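You operate a simulated robot arm through the tools that you are given. There is no shell and no other tool. Be economical: measure what you need, move in short steps, check, and stop when the job is done.

You run a simulated robot arm. Do the job below in one go: nothing can be reset, and whatever is moved stays where it is left.

## Task
Rivet both ends of the nameplate on the UNIT 2 bracket and lay it in the blue tray.
Fine: rivet die, one stroke at each mark, hands out of the press throat, slide back out.
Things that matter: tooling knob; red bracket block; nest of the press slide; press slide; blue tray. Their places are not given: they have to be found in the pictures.

It is judged by the outcome, as a careful person would: the job done as asked, and still so three seconds after it is handed in. It fails if anything else is knocked over, pushed out of place, dropped, spilled or broken.

## Robot
A 7-joint arm with a two-finger parallel gripper, fixed in place. Base frame: the origin is at the foot of the arm, x ahead of it, y to its left, z up; the work surface is at about z = 860. Lengths are in mm, angles in rad, forces in N, time in s.
With the tool pointing down near the work surface it reaches from about 300 to 700 mm from the base axis. Its first joint turns from -1.152 to 1.152 rad. Payload 1.57 kg.
The tool frame sits at the grasp point between the pads (the TCP): z along the fingers, y along the line on which they close. The tips reach 30 mm beyond it. The gripper opens to 110 mm. The fingers are 24 mm wide and 12 mm thick; the gripper's body (48 by 112 mm) begins 78 mm behind the TCP.
Orientation is told as [roll, pitch, yaw] about the base's x, y, z axes, in that order, counted from this pose: with the fingers straight down and closing along the base's y, the tool's x points along the base's -x, its y along +y and its z along -z.

## Interface
- The arm moves only by the tool play_rows. Its argument "moves" is a list of rows, each a list of 7 numbers: the gripper command, from -1 (fully open) to 1 (shut), values between in proportion, then the shift along the tool's x, y, z in mm, then the turn, a rotation vector about the tool's x, y, z in rad. In form: [[jaw, x, y, z, wx, wy, wz], ...]. A call has 1 to 12 rows; each row is the pose to reach, as a shift and turn from the pose commanded when the call began, along the tool's axes at that moment. Rows are played at 5 a second. More than 50 mm and 0.15 rad between two rows, or a gripper value outside its range, and nothing of the call is played. A pose out of reach is approached as far as the arm can. The call stops where the force on the tool passes 60 N (or 10 N more than at its start, if that is more) or the arm is blocked; 0.2 s more then pass. Each finger travels about 108 mm/s and halts on what it meets, pressing with about 32 N; the grip force reading is that of the motor and also rises with nothing between the fingers. The clock runs only during rows and for 0.2 s after the last one: add rows that repeat a pose to give the fingers time. It gives the time, the measured TCP pose, the force on the tool (base axes), the opening and the grip force at its end, in the units of the frame above (readings bear some noise), and new pictures: "show" is both (left out), scene, wrist or none.
- Cameras (640 x 400 px; columns grow to the right, rows downward): "scene" is fixed at [159.2, -388.7, 1397]; the picture's right is [0.82, -0.57, 0.00], its down [-0.36, -0.51, -0.78] and it looks along [0.45, 0.64, -0.62] (base axes); focal length 216 px, centre (320, 200). "wrist" rides on the gripper at [70, 16, -141] in the tool frame; the picture's right is [-0.23, 0.97, 0.00], its down [-0.86, -0.20, -0.48] and it looks along [-0.47, -0.11, 0.88] (tool axes); focal length 222 px, centre (320, 200).
- point_at(camera, pixels): for up to 12 pixels [column, row] of the newest picture of that camera ("zoom" is the newest enlarged one), the place [x, y, z] in the base frame of the surface seen there, good to about 3 mm. It takes no simulated time.
- enlarge(camera, box): a new picture of the part [left, top, right, bottom] of that camera's present view, enlarged. It takes no simulated time.
- close_job(): hands the job in; it is judged then, once.

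Work in short steps. Measure before you move; look again where a grasp or a placing could have gone wrong, and mend it. You have 80 turns and 170 pictures in all, those below and enlarged ones among them. Open the gripper and draw the arm clear of the work before you hand the job in, unless the task says otherwise; then end with one line.

The tools are called after "Request:" as a command line: name --pt "numbers of a row" for each row, then --argument value for the rest, lists and objects as JSON in quotes. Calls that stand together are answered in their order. play_rows: Moves the arm, as the interface text tells. Its arguments: {"type":"object","properties":{"moves":{"type":"array","items":{"type":"array","items":{"type":"number"}}},"show":{"type":"string","enum":["both","scene","wrist","none"]}},"required":["moves"]} The other tools are called the same way: point_at (camera, pixels) gives the place of the surface under pixels of a picture; enlarge (camera, box) takes an enlarged picture of a part of a camera's view; close_job () hands the job in.

At the start:

```text
t: 0.0
ee_pos: [452.9, -8.9, 1257.8]
orientation: [0.002, 0.001, -0.001]
wrist_force: [0.0, 0.8, -0.8]
finger_gap: 110.0
gripper_force: 0.1
```

scene: 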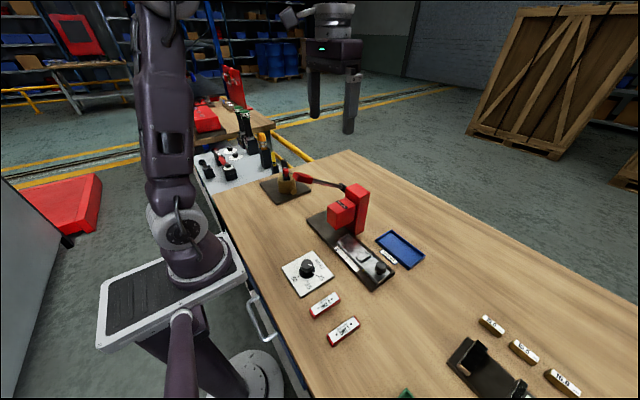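
wrist: 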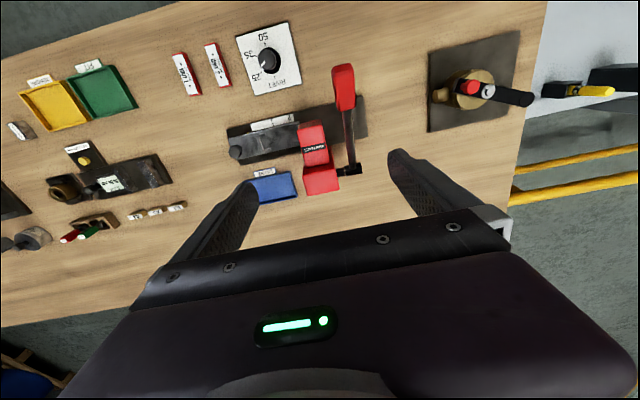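

The pictures show the press around scene (345,220), knob at (307,268), two brackets at (325,305),(343,331), and the blue tray at (400,250). I enlarge these to read labels.

Request:
enlarge --camera "scene" --box '[240, 150, 440, 350]'

Request:
enlarge --camera "wrist" --box '[150, 10, 390, 220]'

```text
2.00 times, centred on (340, 250) of scene
```

zoom: 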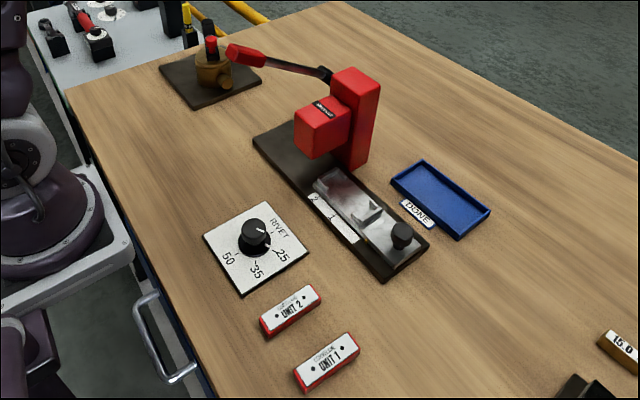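

```text
1.90 times, centred on (270, 115) of wrist
```

zoom: 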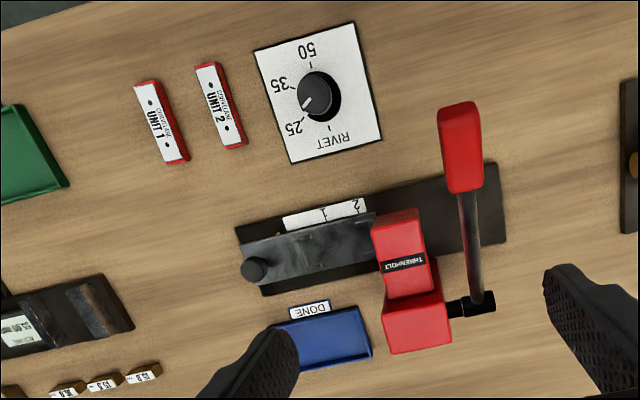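

The dial has RIVET/25/35/50 and the slide has marks 1 and 2. I look closer at each and measure.

Request:
enlarge --camera "scene" --box '[270, 235, 350, 305]'

Request:
enlarge --camera "scene" --box '[300, 170, 410, 295]'

Request:
point_at --camera "scene" --pixels '[[307, 264], [325, 303], [313, 312], [338, 298], [343, 331], [402, 250], [380, 269], [365, 255], [354, 243], [282, 268], [327, 271], [293, 175]]'

```text
5.71 times, centred on (310, 270) of scene
```

zoom: 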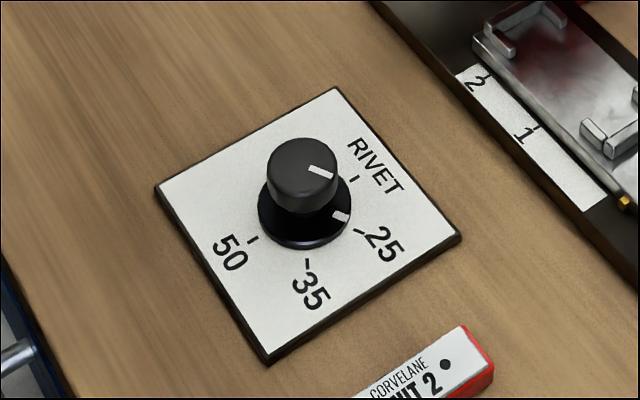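

```text
3.20 times, centred on (355, 232) of scene
```

zoom: 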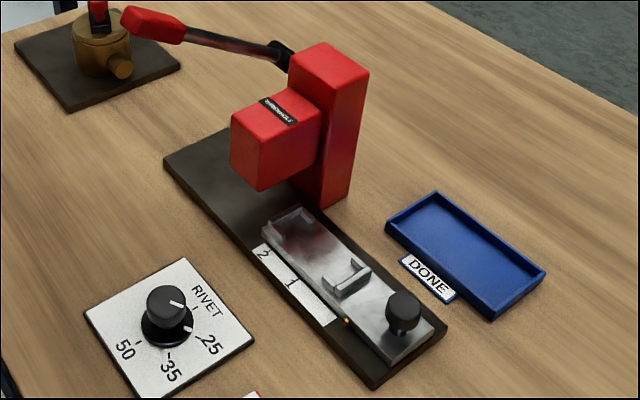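

```text
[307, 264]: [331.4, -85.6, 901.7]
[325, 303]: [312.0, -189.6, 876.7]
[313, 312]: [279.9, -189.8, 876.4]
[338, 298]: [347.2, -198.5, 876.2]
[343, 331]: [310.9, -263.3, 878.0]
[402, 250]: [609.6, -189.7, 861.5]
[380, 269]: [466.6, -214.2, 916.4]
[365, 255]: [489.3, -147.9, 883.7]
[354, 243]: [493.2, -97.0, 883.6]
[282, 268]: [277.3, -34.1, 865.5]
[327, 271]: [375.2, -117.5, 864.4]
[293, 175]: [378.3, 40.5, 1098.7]
```

The pointer stands at 25 and has to go to RIVET. I measure the dial ticks, using a fresh zoom.

Request:
enlarge --camera "scene" --box '[270, 235, 350, 305]'

Request:
point_at --camera "zoom" --pixels '[[355, 179], [359, 232], [307, 264], [253, 239], [342, 215], [304, 160], [320, 172], [278, 160], [333, 160], [300, 240], [480, 75], [535, 128]]'

Request:
enlarge --camera "scene" --box '[335, 225, 405, 295]'

```text
5.71 times, centred on (310, 270) of scene
```

zoom: 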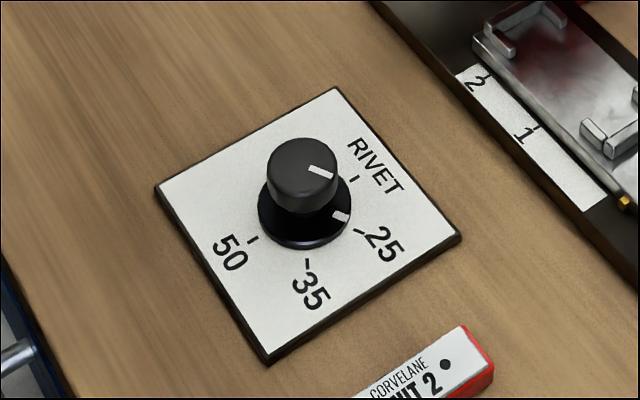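

```text
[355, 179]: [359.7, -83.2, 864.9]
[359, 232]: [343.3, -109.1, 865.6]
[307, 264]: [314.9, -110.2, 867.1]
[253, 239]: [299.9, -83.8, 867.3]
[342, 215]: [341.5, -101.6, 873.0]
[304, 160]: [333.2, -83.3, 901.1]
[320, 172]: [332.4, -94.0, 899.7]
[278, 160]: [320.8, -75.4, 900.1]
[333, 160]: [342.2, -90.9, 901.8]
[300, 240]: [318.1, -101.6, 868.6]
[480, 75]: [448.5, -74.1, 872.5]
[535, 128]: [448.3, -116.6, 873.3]
```

```text
5.71 times, centred on (370, 260) of scene
```

zoom: 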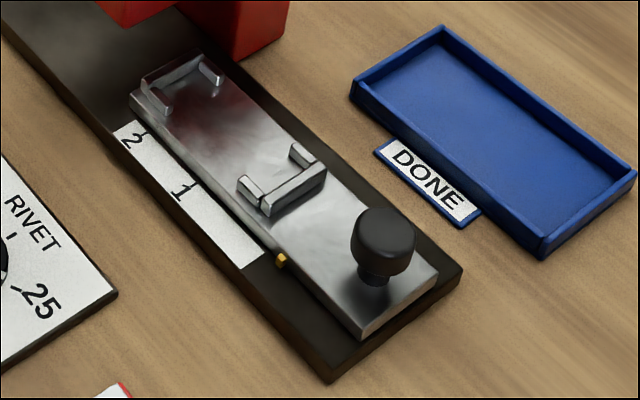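

Dial centre is about (330,-84), RIVET at angle 0° and 25 at about -60°, so it needs +60°. Next I measure the slide, nest, brass pointer and tray in this zoom.

Request:
point_at --camera "zoom" --pixels '[[282, 262], [146, 134], [199, 181], [155, 92], [212, 78], [180, 70], [260, 205], [302, 155], [295, 190], [388, 228], [230, 150], [365, 325]]'

Request:
point_at --camera "zoom" --pixels '[[443, 30], [632, 172], [543, 250], [357, 85], [500, 140], [245, 190], [322, 170], [268, 186], [170, 110], [437, 280], [130, 95], [60, 60]]'

Request:
enlarge --camera "scene" --box '[300, 285, 370, 350]'

```text
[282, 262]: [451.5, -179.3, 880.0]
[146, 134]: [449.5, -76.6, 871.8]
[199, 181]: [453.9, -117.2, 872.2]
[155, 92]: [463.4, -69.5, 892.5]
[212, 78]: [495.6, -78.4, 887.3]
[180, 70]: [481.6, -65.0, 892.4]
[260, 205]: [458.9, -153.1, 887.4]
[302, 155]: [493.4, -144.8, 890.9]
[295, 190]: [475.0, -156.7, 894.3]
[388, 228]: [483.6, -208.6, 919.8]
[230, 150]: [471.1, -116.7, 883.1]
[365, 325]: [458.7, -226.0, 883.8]
```

```text
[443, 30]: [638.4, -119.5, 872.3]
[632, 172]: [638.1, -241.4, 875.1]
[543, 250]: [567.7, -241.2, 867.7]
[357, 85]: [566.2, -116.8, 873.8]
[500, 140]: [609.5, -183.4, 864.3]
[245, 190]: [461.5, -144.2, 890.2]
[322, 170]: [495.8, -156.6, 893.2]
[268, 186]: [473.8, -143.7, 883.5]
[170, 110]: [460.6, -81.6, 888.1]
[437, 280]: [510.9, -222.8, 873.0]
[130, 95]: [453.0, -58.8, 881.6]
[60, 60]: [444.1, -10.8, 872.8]
```

```text
6.15 times, centred on (335, 318) of scene
```

zoom: 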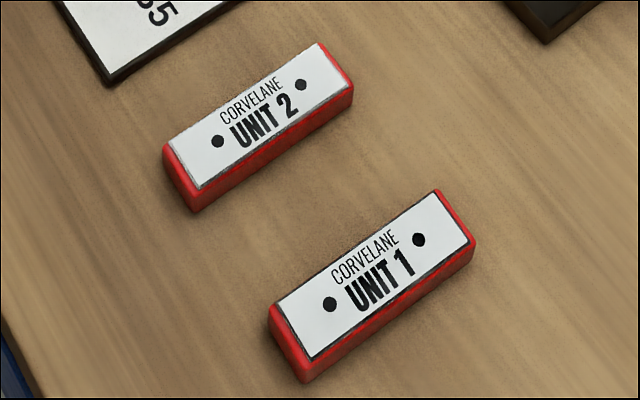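

UNIT 2 is the bracket nearest the dial. I measure its corners and the rivet holes.

Request:
point_at --camera "zoom" --pixels '[[168, 150], [197, 185], [347, 88], [318, 45], [217, 141], [301, 85], [195, 210], [345, 112], [262, 112], [275, 135], [240, 92], [345, 165]]'

Request:
enlarge --camera "wrist" --box '[215, 50, 390, 220]'

```text
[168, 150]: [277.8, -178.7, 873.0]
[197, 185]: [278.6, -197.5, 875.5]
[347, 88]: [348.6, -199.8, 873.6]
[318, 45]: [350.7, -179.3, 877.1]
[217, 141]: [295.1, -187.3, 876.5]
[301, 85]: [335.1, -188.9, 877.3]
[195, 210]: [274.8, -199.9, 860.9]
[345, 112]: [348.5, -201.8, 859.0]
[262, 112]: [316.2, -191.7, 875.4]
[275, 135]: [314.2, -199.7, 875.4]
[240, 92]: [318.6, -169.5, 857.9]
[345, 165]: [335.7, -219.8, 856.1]
```

```text
2.35 times, centred on (302, 135) of wrist
```

zoom: 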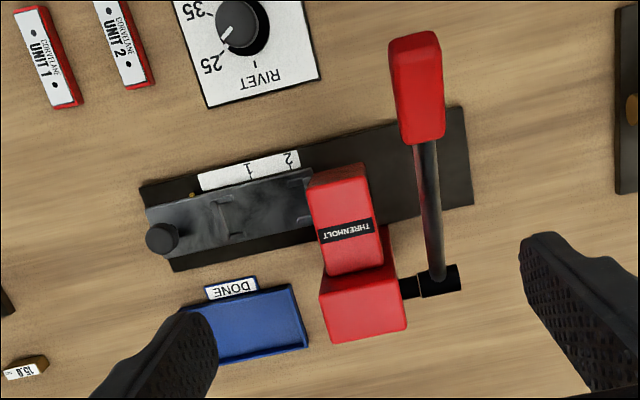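

UNIT 2 centre is about (314,-189), 76x22x16 mm, holes 40 mm apart, matching the 40 mm between marks 1 and 2. I now measure the lever and press head.

Request:
enlarge --camera "scene" --box '[280, 160, 380, 250]'

Request:
point_at --camera "scene" --pixels '[[293, 175], [303, 178], [311, 180], [320, 182], [332, 185], [341, 188], [330, 208], [352, 204], [342, 203], [360, 186], [340, 228], [360, 230]]'

Request:
point_at --camera "wrist" --pixels '[[343, 75], [345, 90], [348, 120], [351, 155], [353, 168], [316, 135], [320, 180], [304, 130], [330, 125], [262, 188], [236, 153], [250, 175]]'

```text
4.44 times, centred on (330, 205) of scene
```

zoom: 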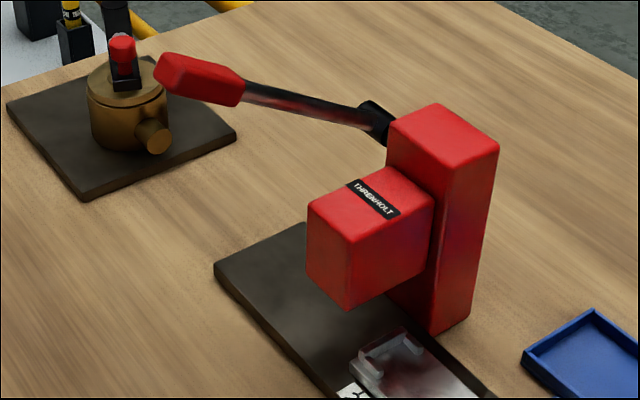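

```text
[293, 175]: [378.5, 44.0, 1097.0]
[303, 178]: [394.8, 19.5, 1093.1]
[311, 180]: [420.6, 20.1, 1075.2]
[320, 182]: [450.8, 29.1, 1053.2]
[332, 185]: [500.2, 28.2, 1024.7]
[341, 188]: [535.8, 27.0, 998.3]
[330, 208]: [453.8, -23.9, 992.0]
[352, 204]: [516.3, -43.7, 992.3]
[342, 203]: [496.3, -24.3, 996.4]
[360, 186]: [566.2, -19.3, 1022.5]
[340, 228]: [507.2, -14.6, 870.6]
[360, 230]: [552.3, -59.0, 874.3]
```

```text
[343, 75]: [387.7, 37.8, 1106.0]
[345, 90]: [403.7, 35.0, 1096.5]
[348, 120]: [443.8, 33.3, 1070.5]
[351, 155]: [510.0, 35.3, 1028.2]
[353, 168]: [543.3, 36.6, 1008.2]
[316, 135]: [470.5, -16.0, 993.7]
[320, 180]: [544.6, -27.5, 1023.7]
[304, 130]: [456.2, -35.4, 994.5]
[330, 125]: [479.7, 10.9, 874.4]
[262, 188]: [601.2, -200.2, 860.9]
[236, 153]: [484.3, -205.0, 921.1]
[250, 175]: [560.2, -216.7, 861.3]
```

Lever pivot is about (545,35,1005) with its grip at about (400,35,1095), and the head spans x450–515. I move above the dial knob at (330,-84), with yaw -0.52 and the jaw partly open.

Request:
play_rows --pt "-0.3 41 -25 0 0 0 0.13" --pt "-0.3 82 -50 0 0 0 0.26" --pt "-0.3 123 -75 0 0 0 0.39" --pt "-0.3 123 -75 45 0 0 0.52" --pt "-0.3 123 -75 90 0 0 0.52" --pt "-0.3 123 -75 135 0 0 0.52" --pt "-0.3 123 -75 180 0 0 0.52" --pt "-0.3 123 -75 225 0 0 0.52" --pt "-0.3 123 -75 265 0 0 0.52" --pt "-0.3 123 -75 265 0 0 0.52"

```text
t: 2.2
ee_pos: [331.5, -84.2, 992.9]
orientation: [0.001, 0.0, -0.518]
wrist_force: [0.3, -0.4, -0.9]
finger_gap: 71.5
gripper_force: 0.0
```

scene: 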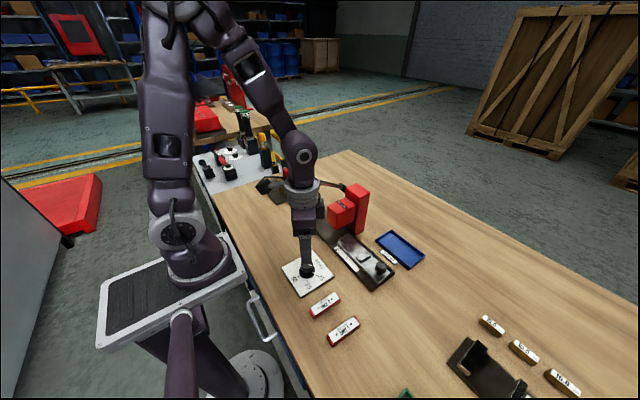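
wrist: 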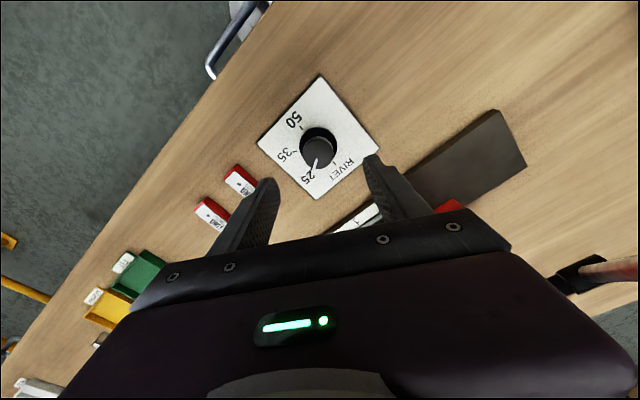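

The hand is above the knob and the fingers straddle it. I go down to TCP z≈912 and close.

Request:
play_rows --pt "-0.3 0 0 40 0 0 0" --pt "-0.3 0 0 70 0 0 0" --pt "-0.3 0 0 81 0 0 0" --pt "-0.3 0 0 81 0 0 0" --pt "0.3 0 0 81 0 0 0" --pt "1 0 0 81 0 0 0" --pt "1 0 0 81 0 0 0" --show "wrist"

```text
t: 3.8
ee_pos: [329.2, -83.9, 912.6]
orientation: [-0.001, 0.002, -0.521]
wrist_force: [-8.5, -16.1, -14.8]
finger_gap: 33.5
gripper_force: 41.3
```

wrist: 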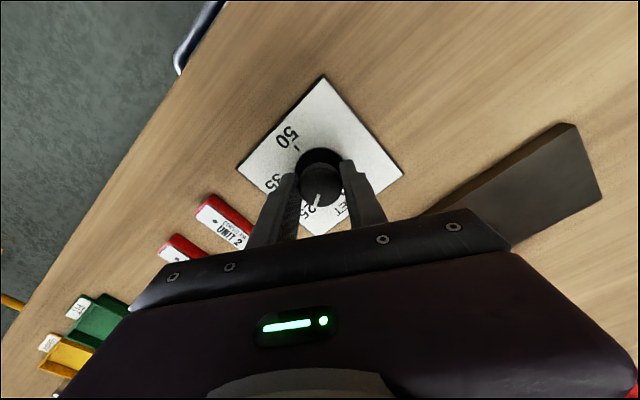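

The knob is held (gap 33.5). I turn it +60° toward RIVET (tool wz negative).

Request:
play_rows --pt "1 0 0 0 0 0 -0.13" --pt "1 0 0 0 0 0 -0.26" --pt "1 0 0 0 0 0 -0.39" --pt "1 0 0 0 0 0 -0.52" --pt "1 0 0 0 0 0 -0.65" --pt "1 0 0 0 0 0 -0.78" --pt "1 0 0 0 0 0 -0.91" --pt "1 0 0 0 0 0 -1.04" --pt "1 0 0 0 0 0 -1.06" --pt "1 0 0 0 0 0 -1.06" --show "wrist"

```text
t: 6.0
ee_pos: [331.5, -83.4, 911.3]
orientation: [0.0, -0.001, 0.544]
wrist_force: [-0.5, 0.5, -29.6]
finger_gap: 32.7
gripper_force: 41.0
```

wrist: 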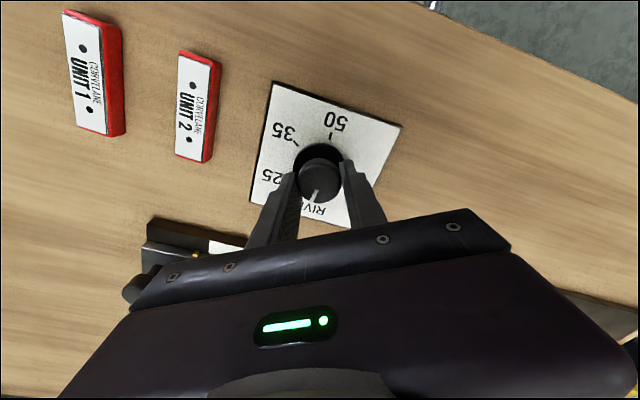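

The pointer now faces RIVET. I open, rise 90 mm and check the dial.

Request:
play_rows --pt "-0.3 0 0 0 0 0 0" --pt "-0.3 0 0 0 0 0 0" --pt "-0.3 0 0 0 0 0 0" --pt "-0.3 0 0 -40 0 0 0.13" --pt "-0.3 0 0 -80 0 0 0.26" --pt "-0.3 0 0 -110 0 0 0.39" --pt "-0.3 0 0 -110 0 0 0.52" --pt "-0.3 0 0 -110 0 0 0.542" --show "wrist"

Request:
enlarge --camera "wrist" --box '[230, 80, 410, 220]'

```text
t: 7.8
ee_pos: [330.7, -84.0, 1021.1]
orientation: [0.001, 0.0, -0.004]
wrist_force: [0.1, 0.0, -1.2]
finger_gap: 71.6
gripper_force: 0.0
```

wrist: 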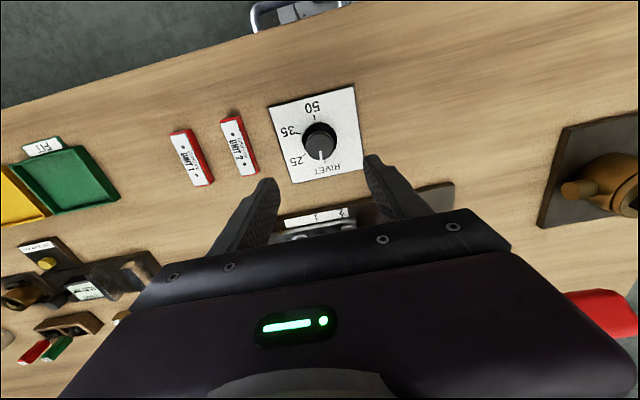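

```text
2.86 times, centred on (320, 150) of wrist
```

zoom: 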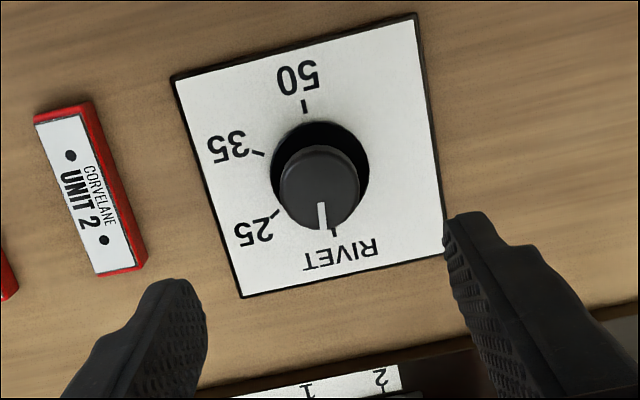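

I check the pointer direction numerically against the RIVET tick, and re-measure UNIT 2 in this view.

Request:
point_at --camera "zoom" --pixels '[[321, 205], [322, 225], [318, 178], [334, 234], [305, 106], [322, 185], [70, 156], [104, 240], [37, 122], [84, 108], [99, 273], [145, 264]]'

Request:
enlarge --camera "scene" --box '[275, 240, 365, 350]'

```text
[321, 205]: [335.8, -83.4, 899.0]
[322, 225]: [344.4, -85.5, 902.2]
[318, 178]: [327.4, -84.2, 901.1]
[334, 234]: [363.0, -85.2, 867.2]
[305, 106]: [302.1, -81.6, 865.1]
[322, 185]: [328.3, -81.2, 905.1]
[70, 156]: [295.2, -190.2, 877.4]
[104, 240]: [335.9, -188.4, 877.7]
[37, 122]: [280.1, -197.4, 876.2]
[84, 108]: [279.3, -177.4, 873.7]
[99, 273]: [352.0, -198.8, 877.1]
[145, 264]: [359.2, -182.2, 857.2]
```

```text
3.64 times, centred on (320, 295) of scene
```

zoom: 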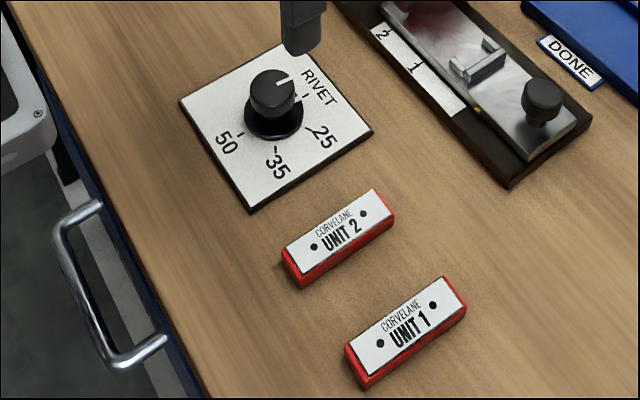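

Pointer is on RIVET. UNIT 2 centre is (315.5,-189), yaw ~0; I move above it with a 50 mm gap and descend to TCP z≈905 first.

Request:
play_rows --pt "0.1 5 -35 0 0 0 0" --pt "0.1 10 -70 0 0 0 0" --pt "0.1 15 -105 0 0 0 0" --pt "0.1 15 -105 40 0 0 0" --pt "0.1 15 -105 75 0 0 0" --pt "0.1 15 -105 100 0 0 0" --pt "0.1 15 -105 126 0 0 0" --pt "0.1 15 -105 126 0 0 0"

Request:
enlarge --camera "wrist" --box '[220, 80, 400, 220]'

```text
t: 9.6
ee_pos: [315.7, -188.4, 895.9]
orientation: [0.001, 0.0, -0.001]
wrist_force: [0.2, 0.1, -0.6]
finger_gap: 49.6
gripper_force: 0.0
```

scene: 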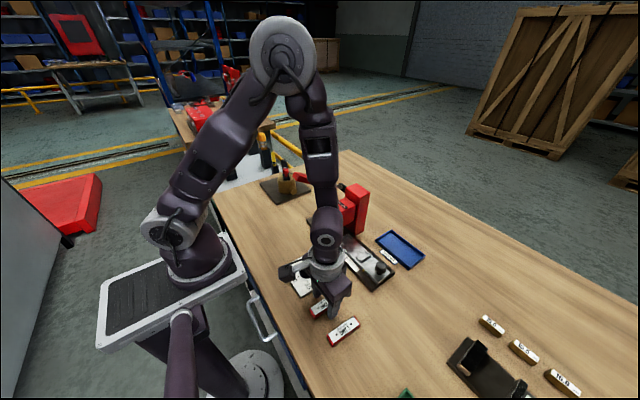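
wrist: 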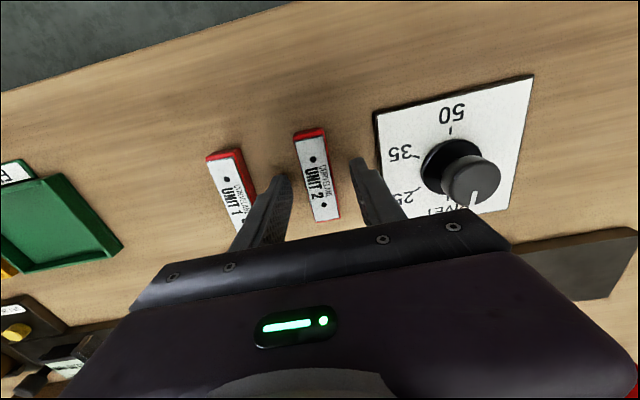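

```text
2.86 times, centred on (310, 150) of wrist
```

zoom: 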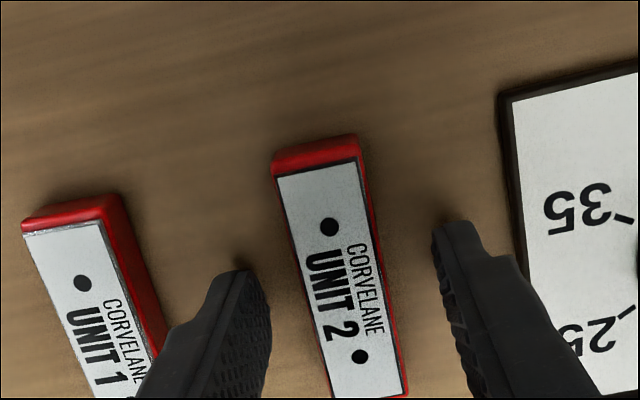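

The fingers straddle UNIT 2 and clear UNIT 1. I close and lift slightly.

Request:
play_rows --pt "0.4 0 0 1 0 0 0" --pt "0.7 0 0 1 0 0 0" --pt "1 0 0 1 0 0 0" --pt "1 0 0 1 0 0 0" --pt "1 0 0 -10 0 0 0" --pt "1 0 0 -30 0 0 0" --pt "1 0 0 -60 0 0 0" --pt "1 0 0 -90 0 0 0" --pt "1 0 0 -90 0 0 0"

Request:
enlarge --camera "wrist" --box '[220, 80, 400, 220]'

```text
t: 11.6
ee_pos: [316.0, -190.0, 987.1]
orientation: [0.001, 0.001, -0.003]
wrist_force: [-0.9, 0.6, -2.4]
finger_gap: 23.4
gripper_force: 32.3
```

scene: 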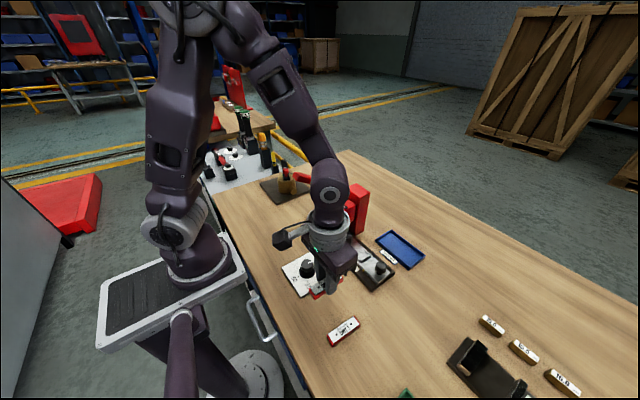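
wrist: 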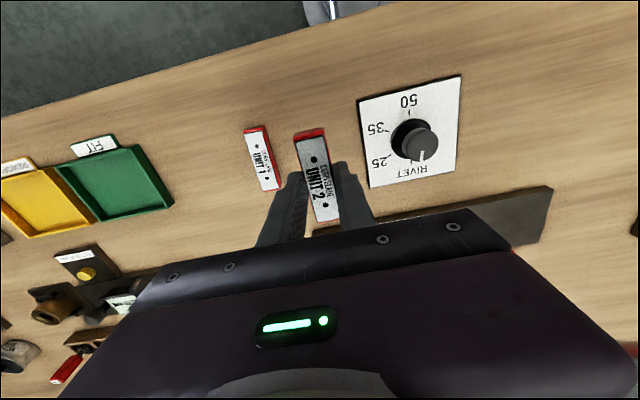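

```text
2.86 times, centred on (310, 150) of wrist
```

zoom: 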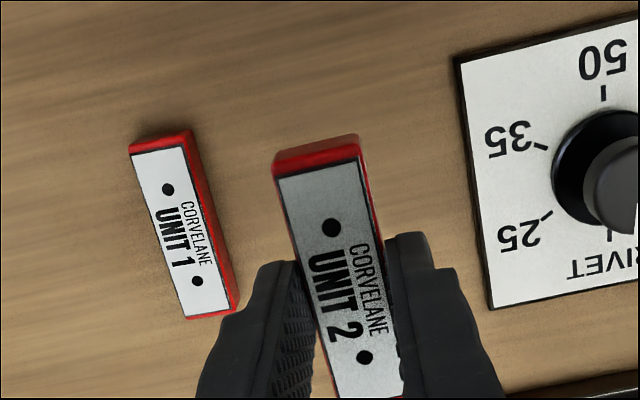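

UNIT 2 is held level with its plate in place. I carry it to (410,-150,1010) while turning +90°, to look at the nest beside the fingers.

Request:
play_rows --pt "1 -8 4 -5 0 0 -0.143" --pt "1 -16 8 -10 0 0 -0.286" --pt "1 -24 12 -15 0 0 -0.429" --pt "1 -32 16 -20 0 0 -0.572" --pt "1 -42 20 -25 0 0 -0.715" --pt "1 -52 24 -25 0 0 -0.858" --pt "1 -62 28 -25 0 0 -1.001" --pt "1 -72 32 -25 0 0 -1.144" --pt "1 -82 36 -25 0 0 -1.287" --pt "1 -94 40 -25 0 0 -1.43" --pt "1 -94 40 -25 0 0 -1.571" --pt "1 -94 40 -25 0 0 -1.571"

Request:
enlarge --camera "wrist" --box '[240, 80, 480, 230]'

```text
t: 14.2
ee_pos: [408.4, -149.5, 1011.3]
orientation: [-0.001, 0.001, 1.572]
wrist_force: [-0.1, 0.8, -2.3]
finger_gap: 23.1
gripper_force: 32.3
```

scene: 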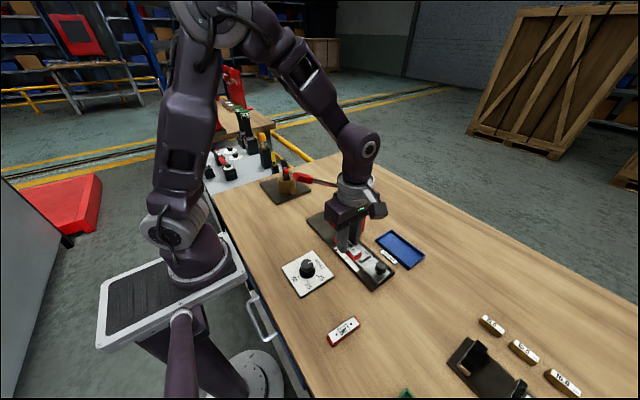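
wrist: 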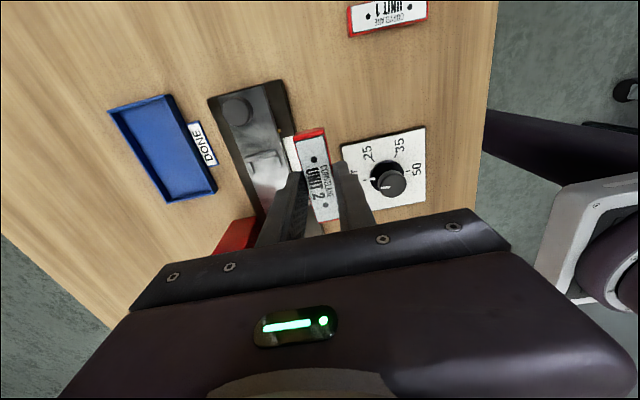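

```text
2.67 times, centred on (360, 155) of wrist
```

zoom: 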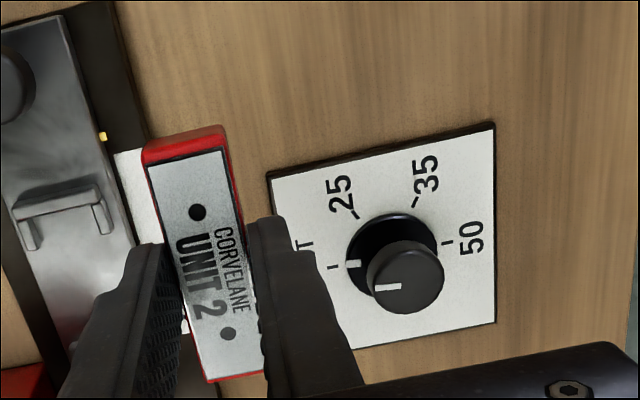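

The near stop of the nest is visible at zoom (15–105,185–250). I zoom on it to measure its inner faces.

Request:
enlarge --camera "wrist" --box '[215, 130, 305, 200]'

Request:
enlarge --camera "scene" --box '[325, 225, 405, 295]'

```text
5.71 times, centred on (260, 165) of wrist
```

zoom: 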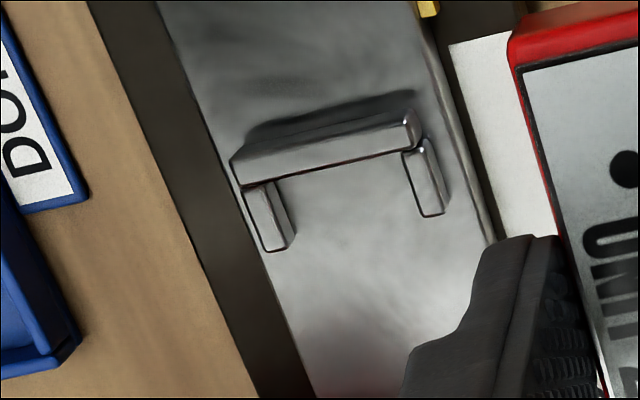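

```text
5.71 times, centred on (365, 260) of scene
```

zoom: 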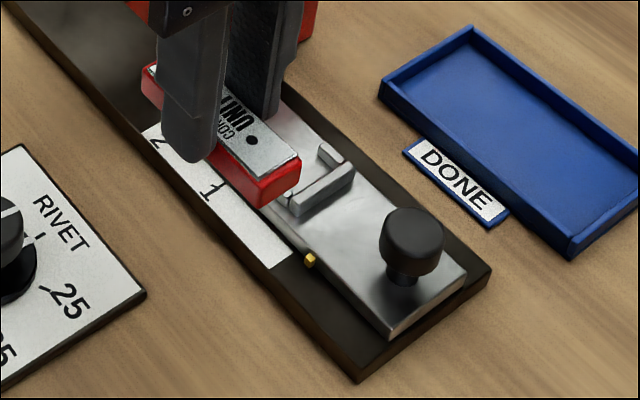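

I re-take the wrist zoom and measure the stop's edges in it.

Request:
enlarge --camera "wrist" --box '[215, 130, 305, 200]'

Request:
point_at --camera "zoom" --pixels '[[345, 165], [345, 190], [285, 195], [285, 180], [400, 175], [400, 162], [290, 230], [412, 200], [325, 130], [350, 260], [265, 225], [428, 175]]'

```text
5.71 times, centred on (260, 165) of wrist
```

zoom: 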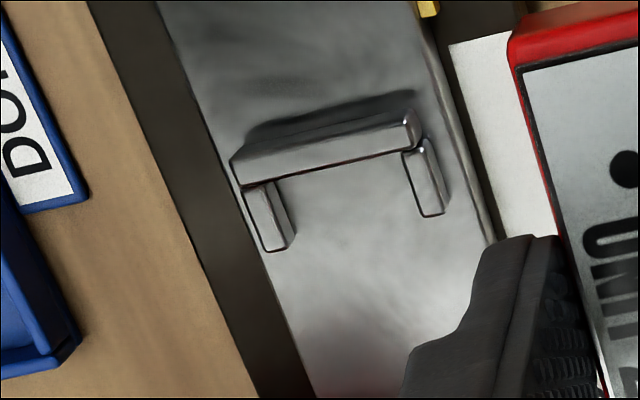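

```text
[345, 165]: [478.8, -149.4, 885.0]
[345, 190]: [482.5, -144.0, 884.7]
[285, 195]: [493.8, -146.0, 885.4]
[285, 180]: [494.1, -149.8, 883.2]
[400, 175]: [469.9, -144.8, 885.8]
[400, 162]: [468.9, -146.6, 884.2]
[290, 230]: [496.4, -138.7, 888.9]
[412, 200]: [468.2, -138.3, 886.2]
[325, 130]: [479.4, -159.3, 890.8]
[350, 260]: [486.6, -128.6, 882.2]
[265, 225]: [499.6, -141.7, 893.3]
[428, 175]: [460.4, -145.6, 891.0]
```

Nest inner faces: x 468–494, near wall y≈-150, and by symmetry the centre is (481,-110), floor 883. I move above it and descend to TCP z≈935.

Request:
play_rows --pt "1 -13 -24 0 0 0 0" --pt "1 -26 -48 0 0 0 0" --pt "1 -39.7 -72 0 0 0 0" --pt "1 -39.7 -72 30 0 0 0" --pt "1 -39.7 -72 55 0 0 0" --pt "1 -39.7 -72 74 0 0 0" --pt "1 -39.7 -72 74 0 0 0"

Request:
enlarge --camera "wrist" --box '[240, 80, 400, 220]'

Request:
enlarge --camera "scene" --box '[325, 215, 405, 285]'

```text
t: 15.8
ee_pos: [481.3, -110.4, 935.0]
orientation: [0.001, 0.001, 1.569]
wrist_force: [0.7, 0.7, -1.8]
finger_gap: 23.4
gripper_force: 32.4
```

scene: 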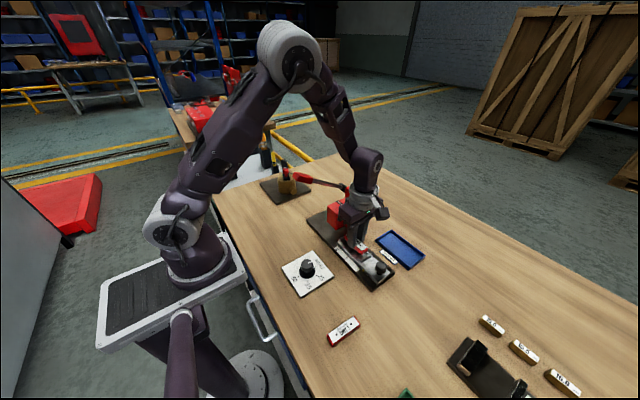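
wrist: 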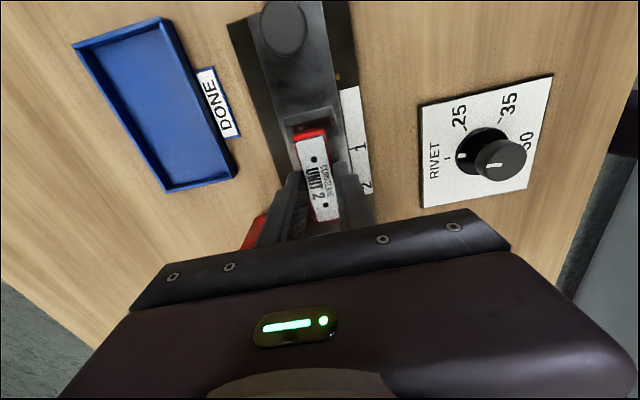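

```text
2.86 times, centred on (320, 150) of wrist
```

zoom: 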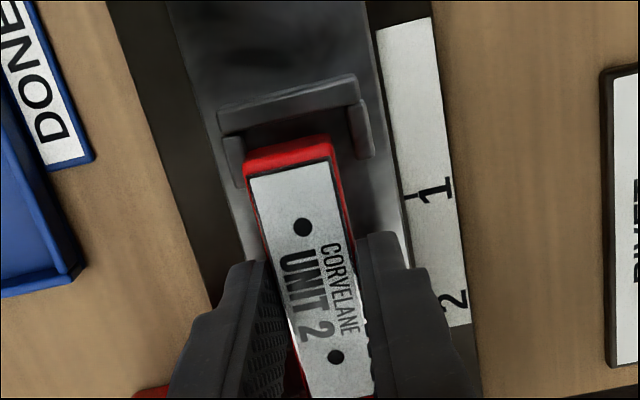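

```text
5.71 times, centred on (365, 250) of scene
```

zoom: 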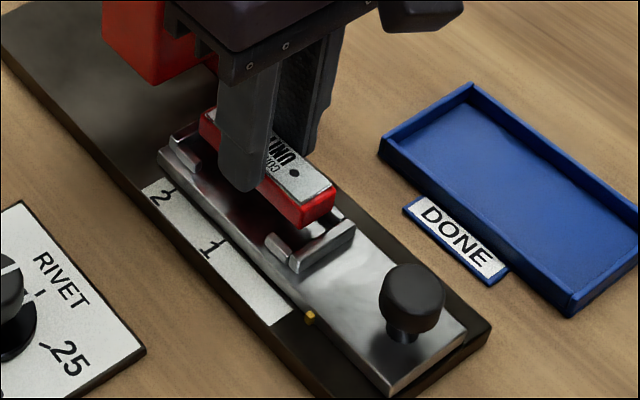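

The bracket hovers about 17 mm above the nest. I check alignment by measuring bracket edges and nest edges in both views.

Request:
point_at --camera "zoom" --pixels '[[302, 206], [331, 186], [302, 222], [352, 222], [290, 262], [317, 245], [187, 155], [212, 115], [294, 172], [268, 190]]'

Request:
point_at --camera "wrist" --pixels '[[297, 133], [325, 130], [314, 159], [325, 205], [300, 114], [343, 120], [330, 117], [307, 121], [302, 131], [322, 126]]'

```text
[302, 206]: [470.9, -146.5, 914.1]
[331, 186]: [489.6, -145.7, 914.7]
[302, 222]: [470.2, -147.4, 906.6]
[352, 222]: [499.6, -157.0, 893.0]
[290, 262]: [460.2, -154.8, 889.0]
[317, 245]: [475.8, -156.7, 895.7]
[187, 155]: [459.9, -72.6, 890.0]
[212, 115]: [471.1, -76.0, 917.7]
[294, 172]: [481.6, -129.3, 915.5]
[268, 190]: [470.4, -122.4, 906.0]
```

```text
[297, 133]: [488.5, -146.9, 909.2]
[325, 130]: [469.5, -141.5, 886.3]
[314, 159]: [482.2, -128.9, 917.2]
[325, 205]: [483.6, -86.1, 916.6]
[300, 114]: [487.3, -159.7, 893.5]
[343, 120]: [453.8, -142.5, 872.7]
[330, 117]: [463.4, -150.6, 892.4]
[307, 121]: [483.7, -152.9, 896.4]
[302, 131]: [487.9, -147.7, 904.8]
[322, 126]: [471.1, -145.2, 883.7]
```

Bracket near end at y≈-147.5 versus wall -150, and x is centred at 481. I lower gently in small steps.

Request:
play_rows --pt "1 0 0 6 0 0 0" --pt "1 0 0 10 0 0 0" --pt "1 0 0 13 0 0 0" --pt "1 0 0 15 0 0 0" --pt "1 0 0 16.5 0 0 0" --pt "1 0 0 16.5 0 0 0" --show "none"

Request:
enlarge --camera "wrist" --box '[240, 80, 400, 220]'

Request:
enlarge --camera "scene" --box '[325, 215, 405, 285]'

```text
t: 17.2
ee_pos: [481.6, -110.1, 920.6]
orientation: [-0.002, 0.0, 1.572]
wrist_force: [-4.7, 3.0, 22.9]
finger_gap: 23.2
gripper_force: 31.3
```

```text
2.86 times, centred on (320, 150) of wrist
```

zoom: 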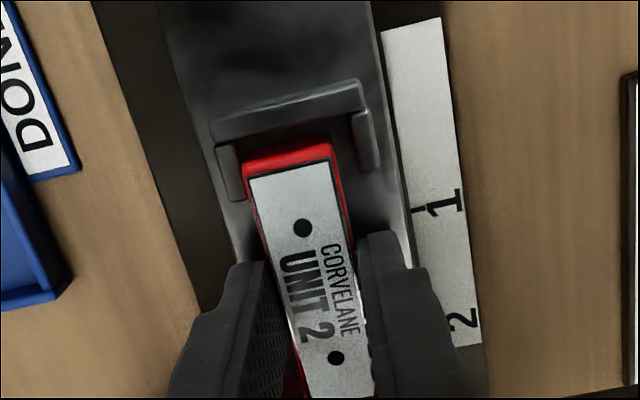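

```text
5.71 times, centred on (365, 250) of scene
```

zoom: 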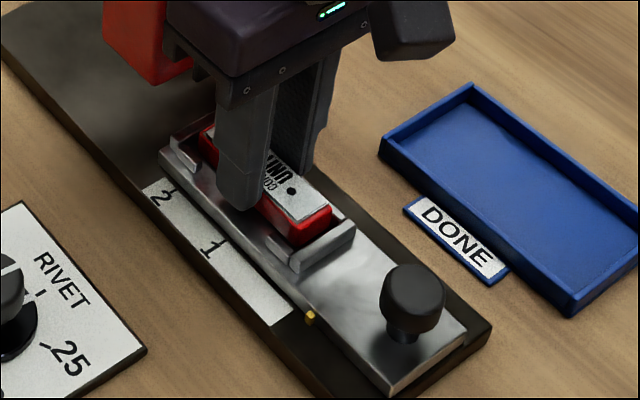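

Contact (23 N) came at TCP 920.6. I check whether the bracket is level on the floor or riding on the far stop.

Request:
point_at --camera "zoom" --pixels '[[305, 222], [325, 207], [291, 190], [303, 242], [213, 130], [205, 140], [270, 215], [320, 238], [190, 150], [175, 142]]'

Request:
point_at --camera "wrist" --pixels '[[345, 154], [346, 157], [326, 205], [314, 159], [310, 132], [325, 128], [304, 118], [312, 127], [323, 134], [301, 136]]'

Request:
enlarge --camera "scene" --box '[340, 230, 375, 260]'

```text
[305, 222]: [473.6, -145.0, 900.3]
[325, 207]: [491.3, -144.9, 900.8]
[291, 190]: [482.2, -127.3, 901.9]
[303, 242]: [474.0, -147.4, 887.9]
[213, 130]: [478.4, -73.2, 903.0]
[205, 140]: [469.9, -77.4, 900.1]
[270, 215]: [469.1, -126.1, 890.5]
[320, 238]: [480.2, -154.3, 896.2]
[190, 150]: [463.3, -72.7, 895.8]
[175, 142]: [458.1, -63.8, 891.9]
```

```text
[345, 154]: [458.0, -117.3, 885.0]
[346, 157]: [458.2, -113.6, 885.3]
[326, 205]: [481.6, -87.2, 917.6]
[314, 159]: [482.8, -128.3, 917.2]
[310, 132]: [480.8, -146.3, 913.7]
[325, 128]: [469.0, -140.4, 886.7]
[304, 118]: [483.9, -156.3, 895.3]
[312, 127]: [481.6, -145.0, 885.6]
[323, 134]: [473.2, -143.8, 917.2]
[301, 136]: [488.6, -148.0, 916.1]
```

```text
13.33 times, centred on (358, 245) of scene
```

zoom: 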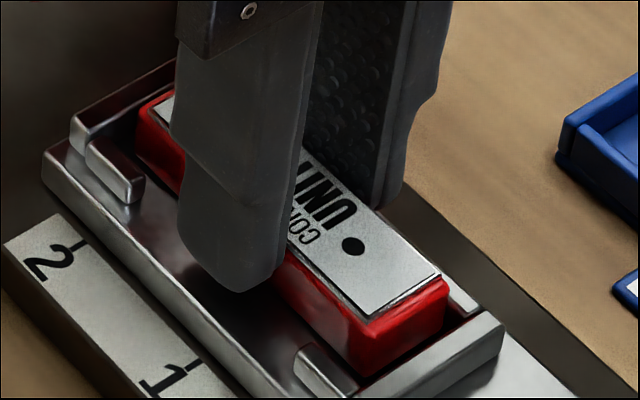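

The bracket is level, top at ≈901 at both ends, sitting inside the stops. I open slightly and rise.

Request:
play_rows --pt "0.4 0 0 14.5 0 0 0" --pt "0.25 0 0 14.5 0 0 0" --pt "0.25 0 0 14.5 0 0 0" --pt "0.25 0 0 0 0 0 0" --pt "0.25 0 0 -40 0 0 0" --pt "0.25 0 0 -80 0 0 0" --pt "0.25 40 0 -90 0 0 0" --pt "0.25 80 0 -90 0 0 0" --pt "0.25 90 0 -90 0 0 0"

Request:
enlarge --camera "wrist" --box '[220, 80, 400, 220]'

Request:
enlarge --camera "scene" --box '[335, 225, 395, 285]'

```text
t: 17.6
ee_pos: [483.4, -110.3, 914.9]
orientation: [-0.004, 0.004, 1.57]
wrist_force: [-2.8, 3.9, 22.4]
finger_gap: 35.7
gripper_force: 1.9
stopped in row 1: the force on the tool passed its limit (the readings are from after the stop); the commanded pose is now the measured one
```

scene: 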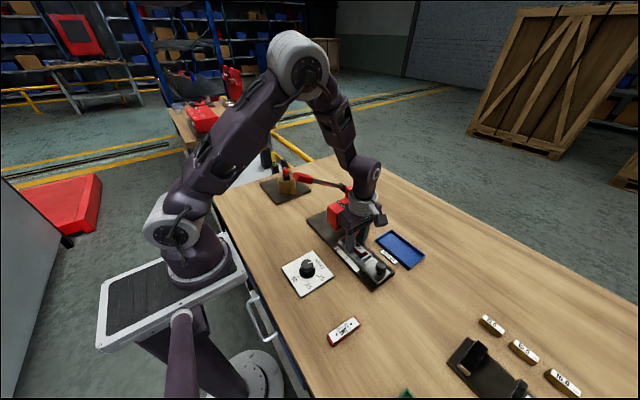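
wrist: 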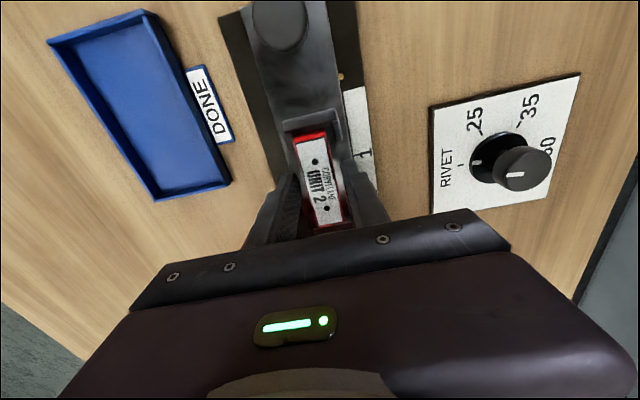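

```text
2.86 times, centred on (310, 150) of wrist
```

zoom: 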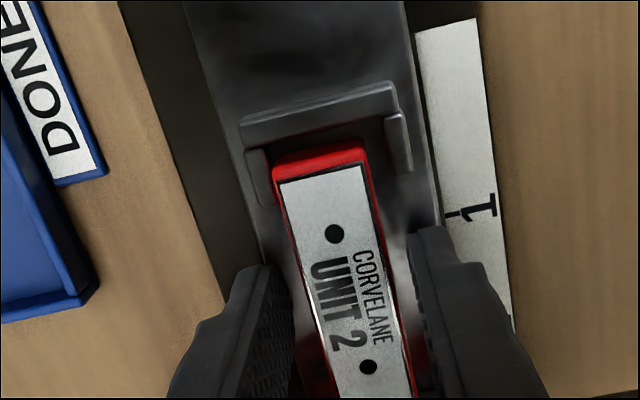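

```text
6.67 times, centred on (365, 255) of scene
```

zoom: 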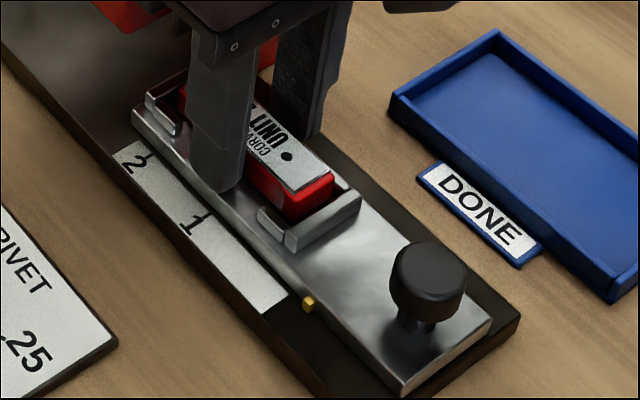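

I mistakenly pushed down instead of holding, and the fingertips touched the slide. Nothing moved and the bracket is free in the nest. I go straight up, then back toward -y.

Request:
play_rows --pt "0.3 0 0 -5 0 0 0" --pt "0.25 0 0 -20 0 0 0" --pt "0.25 0 0 -60 0 0 0" --pt "0.25 0 0 -95 0 0 0" --pt "0.25 40 0 -95 0 0 0" --pt "0.25 80 0 -95 0 0 0" --pt "0.25 97 0 -95 0 0 0" --pt "0.25 97 0 -95 0 0 0"

Request:
enlarge --camera "scene" --box '[335, 225, 395, 285]'

Request:
enlarge --camera "wrist" --box '[220, 60, 420, 220]'

```text
t: 19.4
ee_pos: [481.3, -207.3, 1009.1]
orientation: [-0.003, 0.004, 1.569]
wrist_force: [0.3, 0.9, -0.3]
finger_gap: 41.3
gripper_force: 0.0
```

scene: 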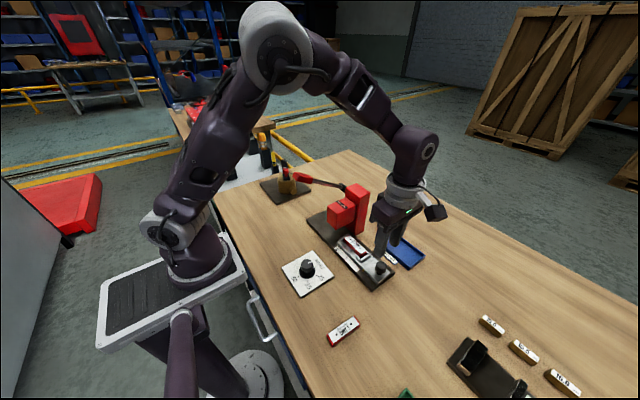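
wrist: 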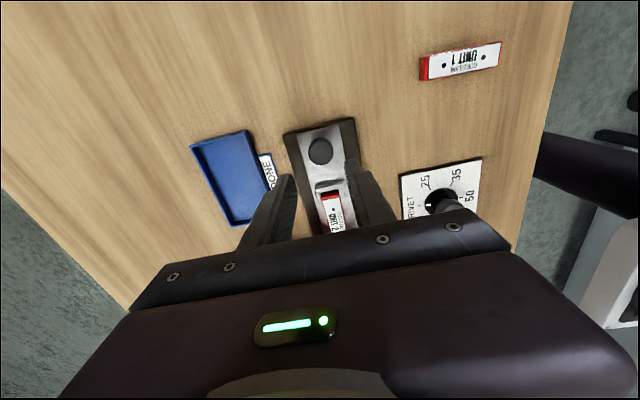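

```text
6.67 times, centred on (365, 255) of scene
```

zoom: 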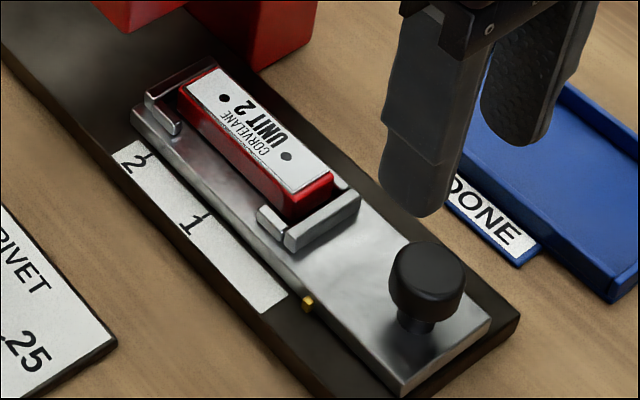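

```text
2.50 times, centred on (320, 140) of wrist
```

zoom: 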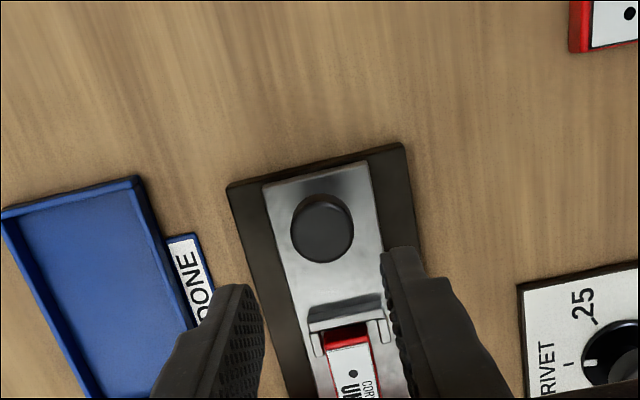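

UNIT 2 sits in the nest. I measure the slide knob, the brass pointer and the marks.

Request:
point_at --camera "zoom" --pixels '[[322, 228], [292, 228], [353, 228], [322, 198], [322, 258], [330, 232]]'

Request:
enlarge --camera "scene" --box '[335, 225, 395, 285]'

Request:
point_at --camera "zoom" --pixels '[[306, 304], [146, 153], [207, 212], [428, 265], [428, 300], [417, 327], [388, 290], [466, 295], [222, 97], [286, 156]]'

```text
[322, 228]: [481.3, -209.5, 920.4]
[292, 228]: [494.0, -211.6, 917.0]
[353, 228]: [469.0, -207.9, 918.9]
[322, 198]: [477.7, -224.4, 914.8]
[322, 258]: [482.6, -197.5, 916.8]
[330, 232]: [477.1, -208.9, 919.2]
```

```text
6.67 times, centred on (365, 255) of scene
```

zoom: 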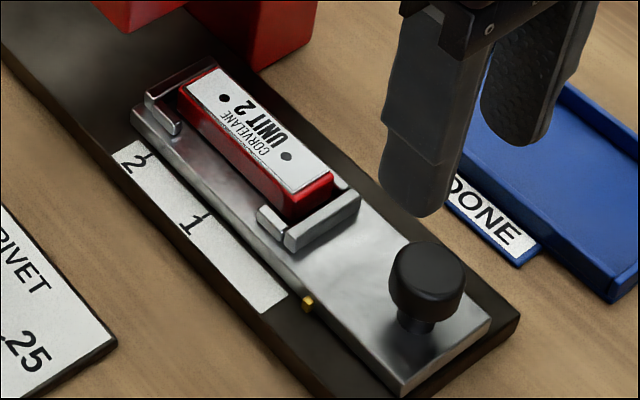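

```text
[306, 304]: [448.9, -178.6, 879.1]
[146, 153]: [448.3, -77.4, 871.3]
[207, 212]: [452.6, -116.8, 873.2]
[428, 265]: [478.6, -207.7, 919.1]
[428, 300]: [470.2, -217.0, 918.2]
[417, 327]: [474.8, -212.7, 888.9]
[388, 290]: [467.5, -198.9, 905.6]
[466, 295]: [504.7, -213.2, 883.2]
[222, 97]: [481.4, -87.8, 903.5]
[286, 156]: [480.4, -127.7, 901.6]
```

Slide knob centre is (481,-210), top z 920; pointer y -178.6, mark 1 at -117, mark 2 at -77. I lower over the knob and grip it.

Request:
play_rows --pt "0.25 2.5 0 40 0 0 0" --pt "0.25 2.5 0 70 0 0 0" --pt "0.25 2.5 0 83 0 0 0" --pt "0.25 2.5 0 83 0 0 0" --pt "0.6 2.5 0 83 0 0 0" --pt "1 2.5 0 83 0 0 0" --pt "1 2.5 0 83 0 0 0" --show "wrist"

```text
t: 21.0
ee_pos: [480.6, -210.4, 928.6]
orientation: [-0.001, 0.003, 1.57]
wrist_force: [-12.0, 0.8, -3.9]
finger_gap: 27.1
gripper_force: 37.3
```

wrist: 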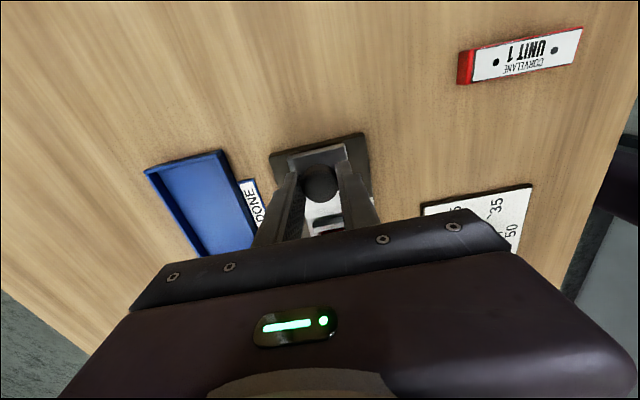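

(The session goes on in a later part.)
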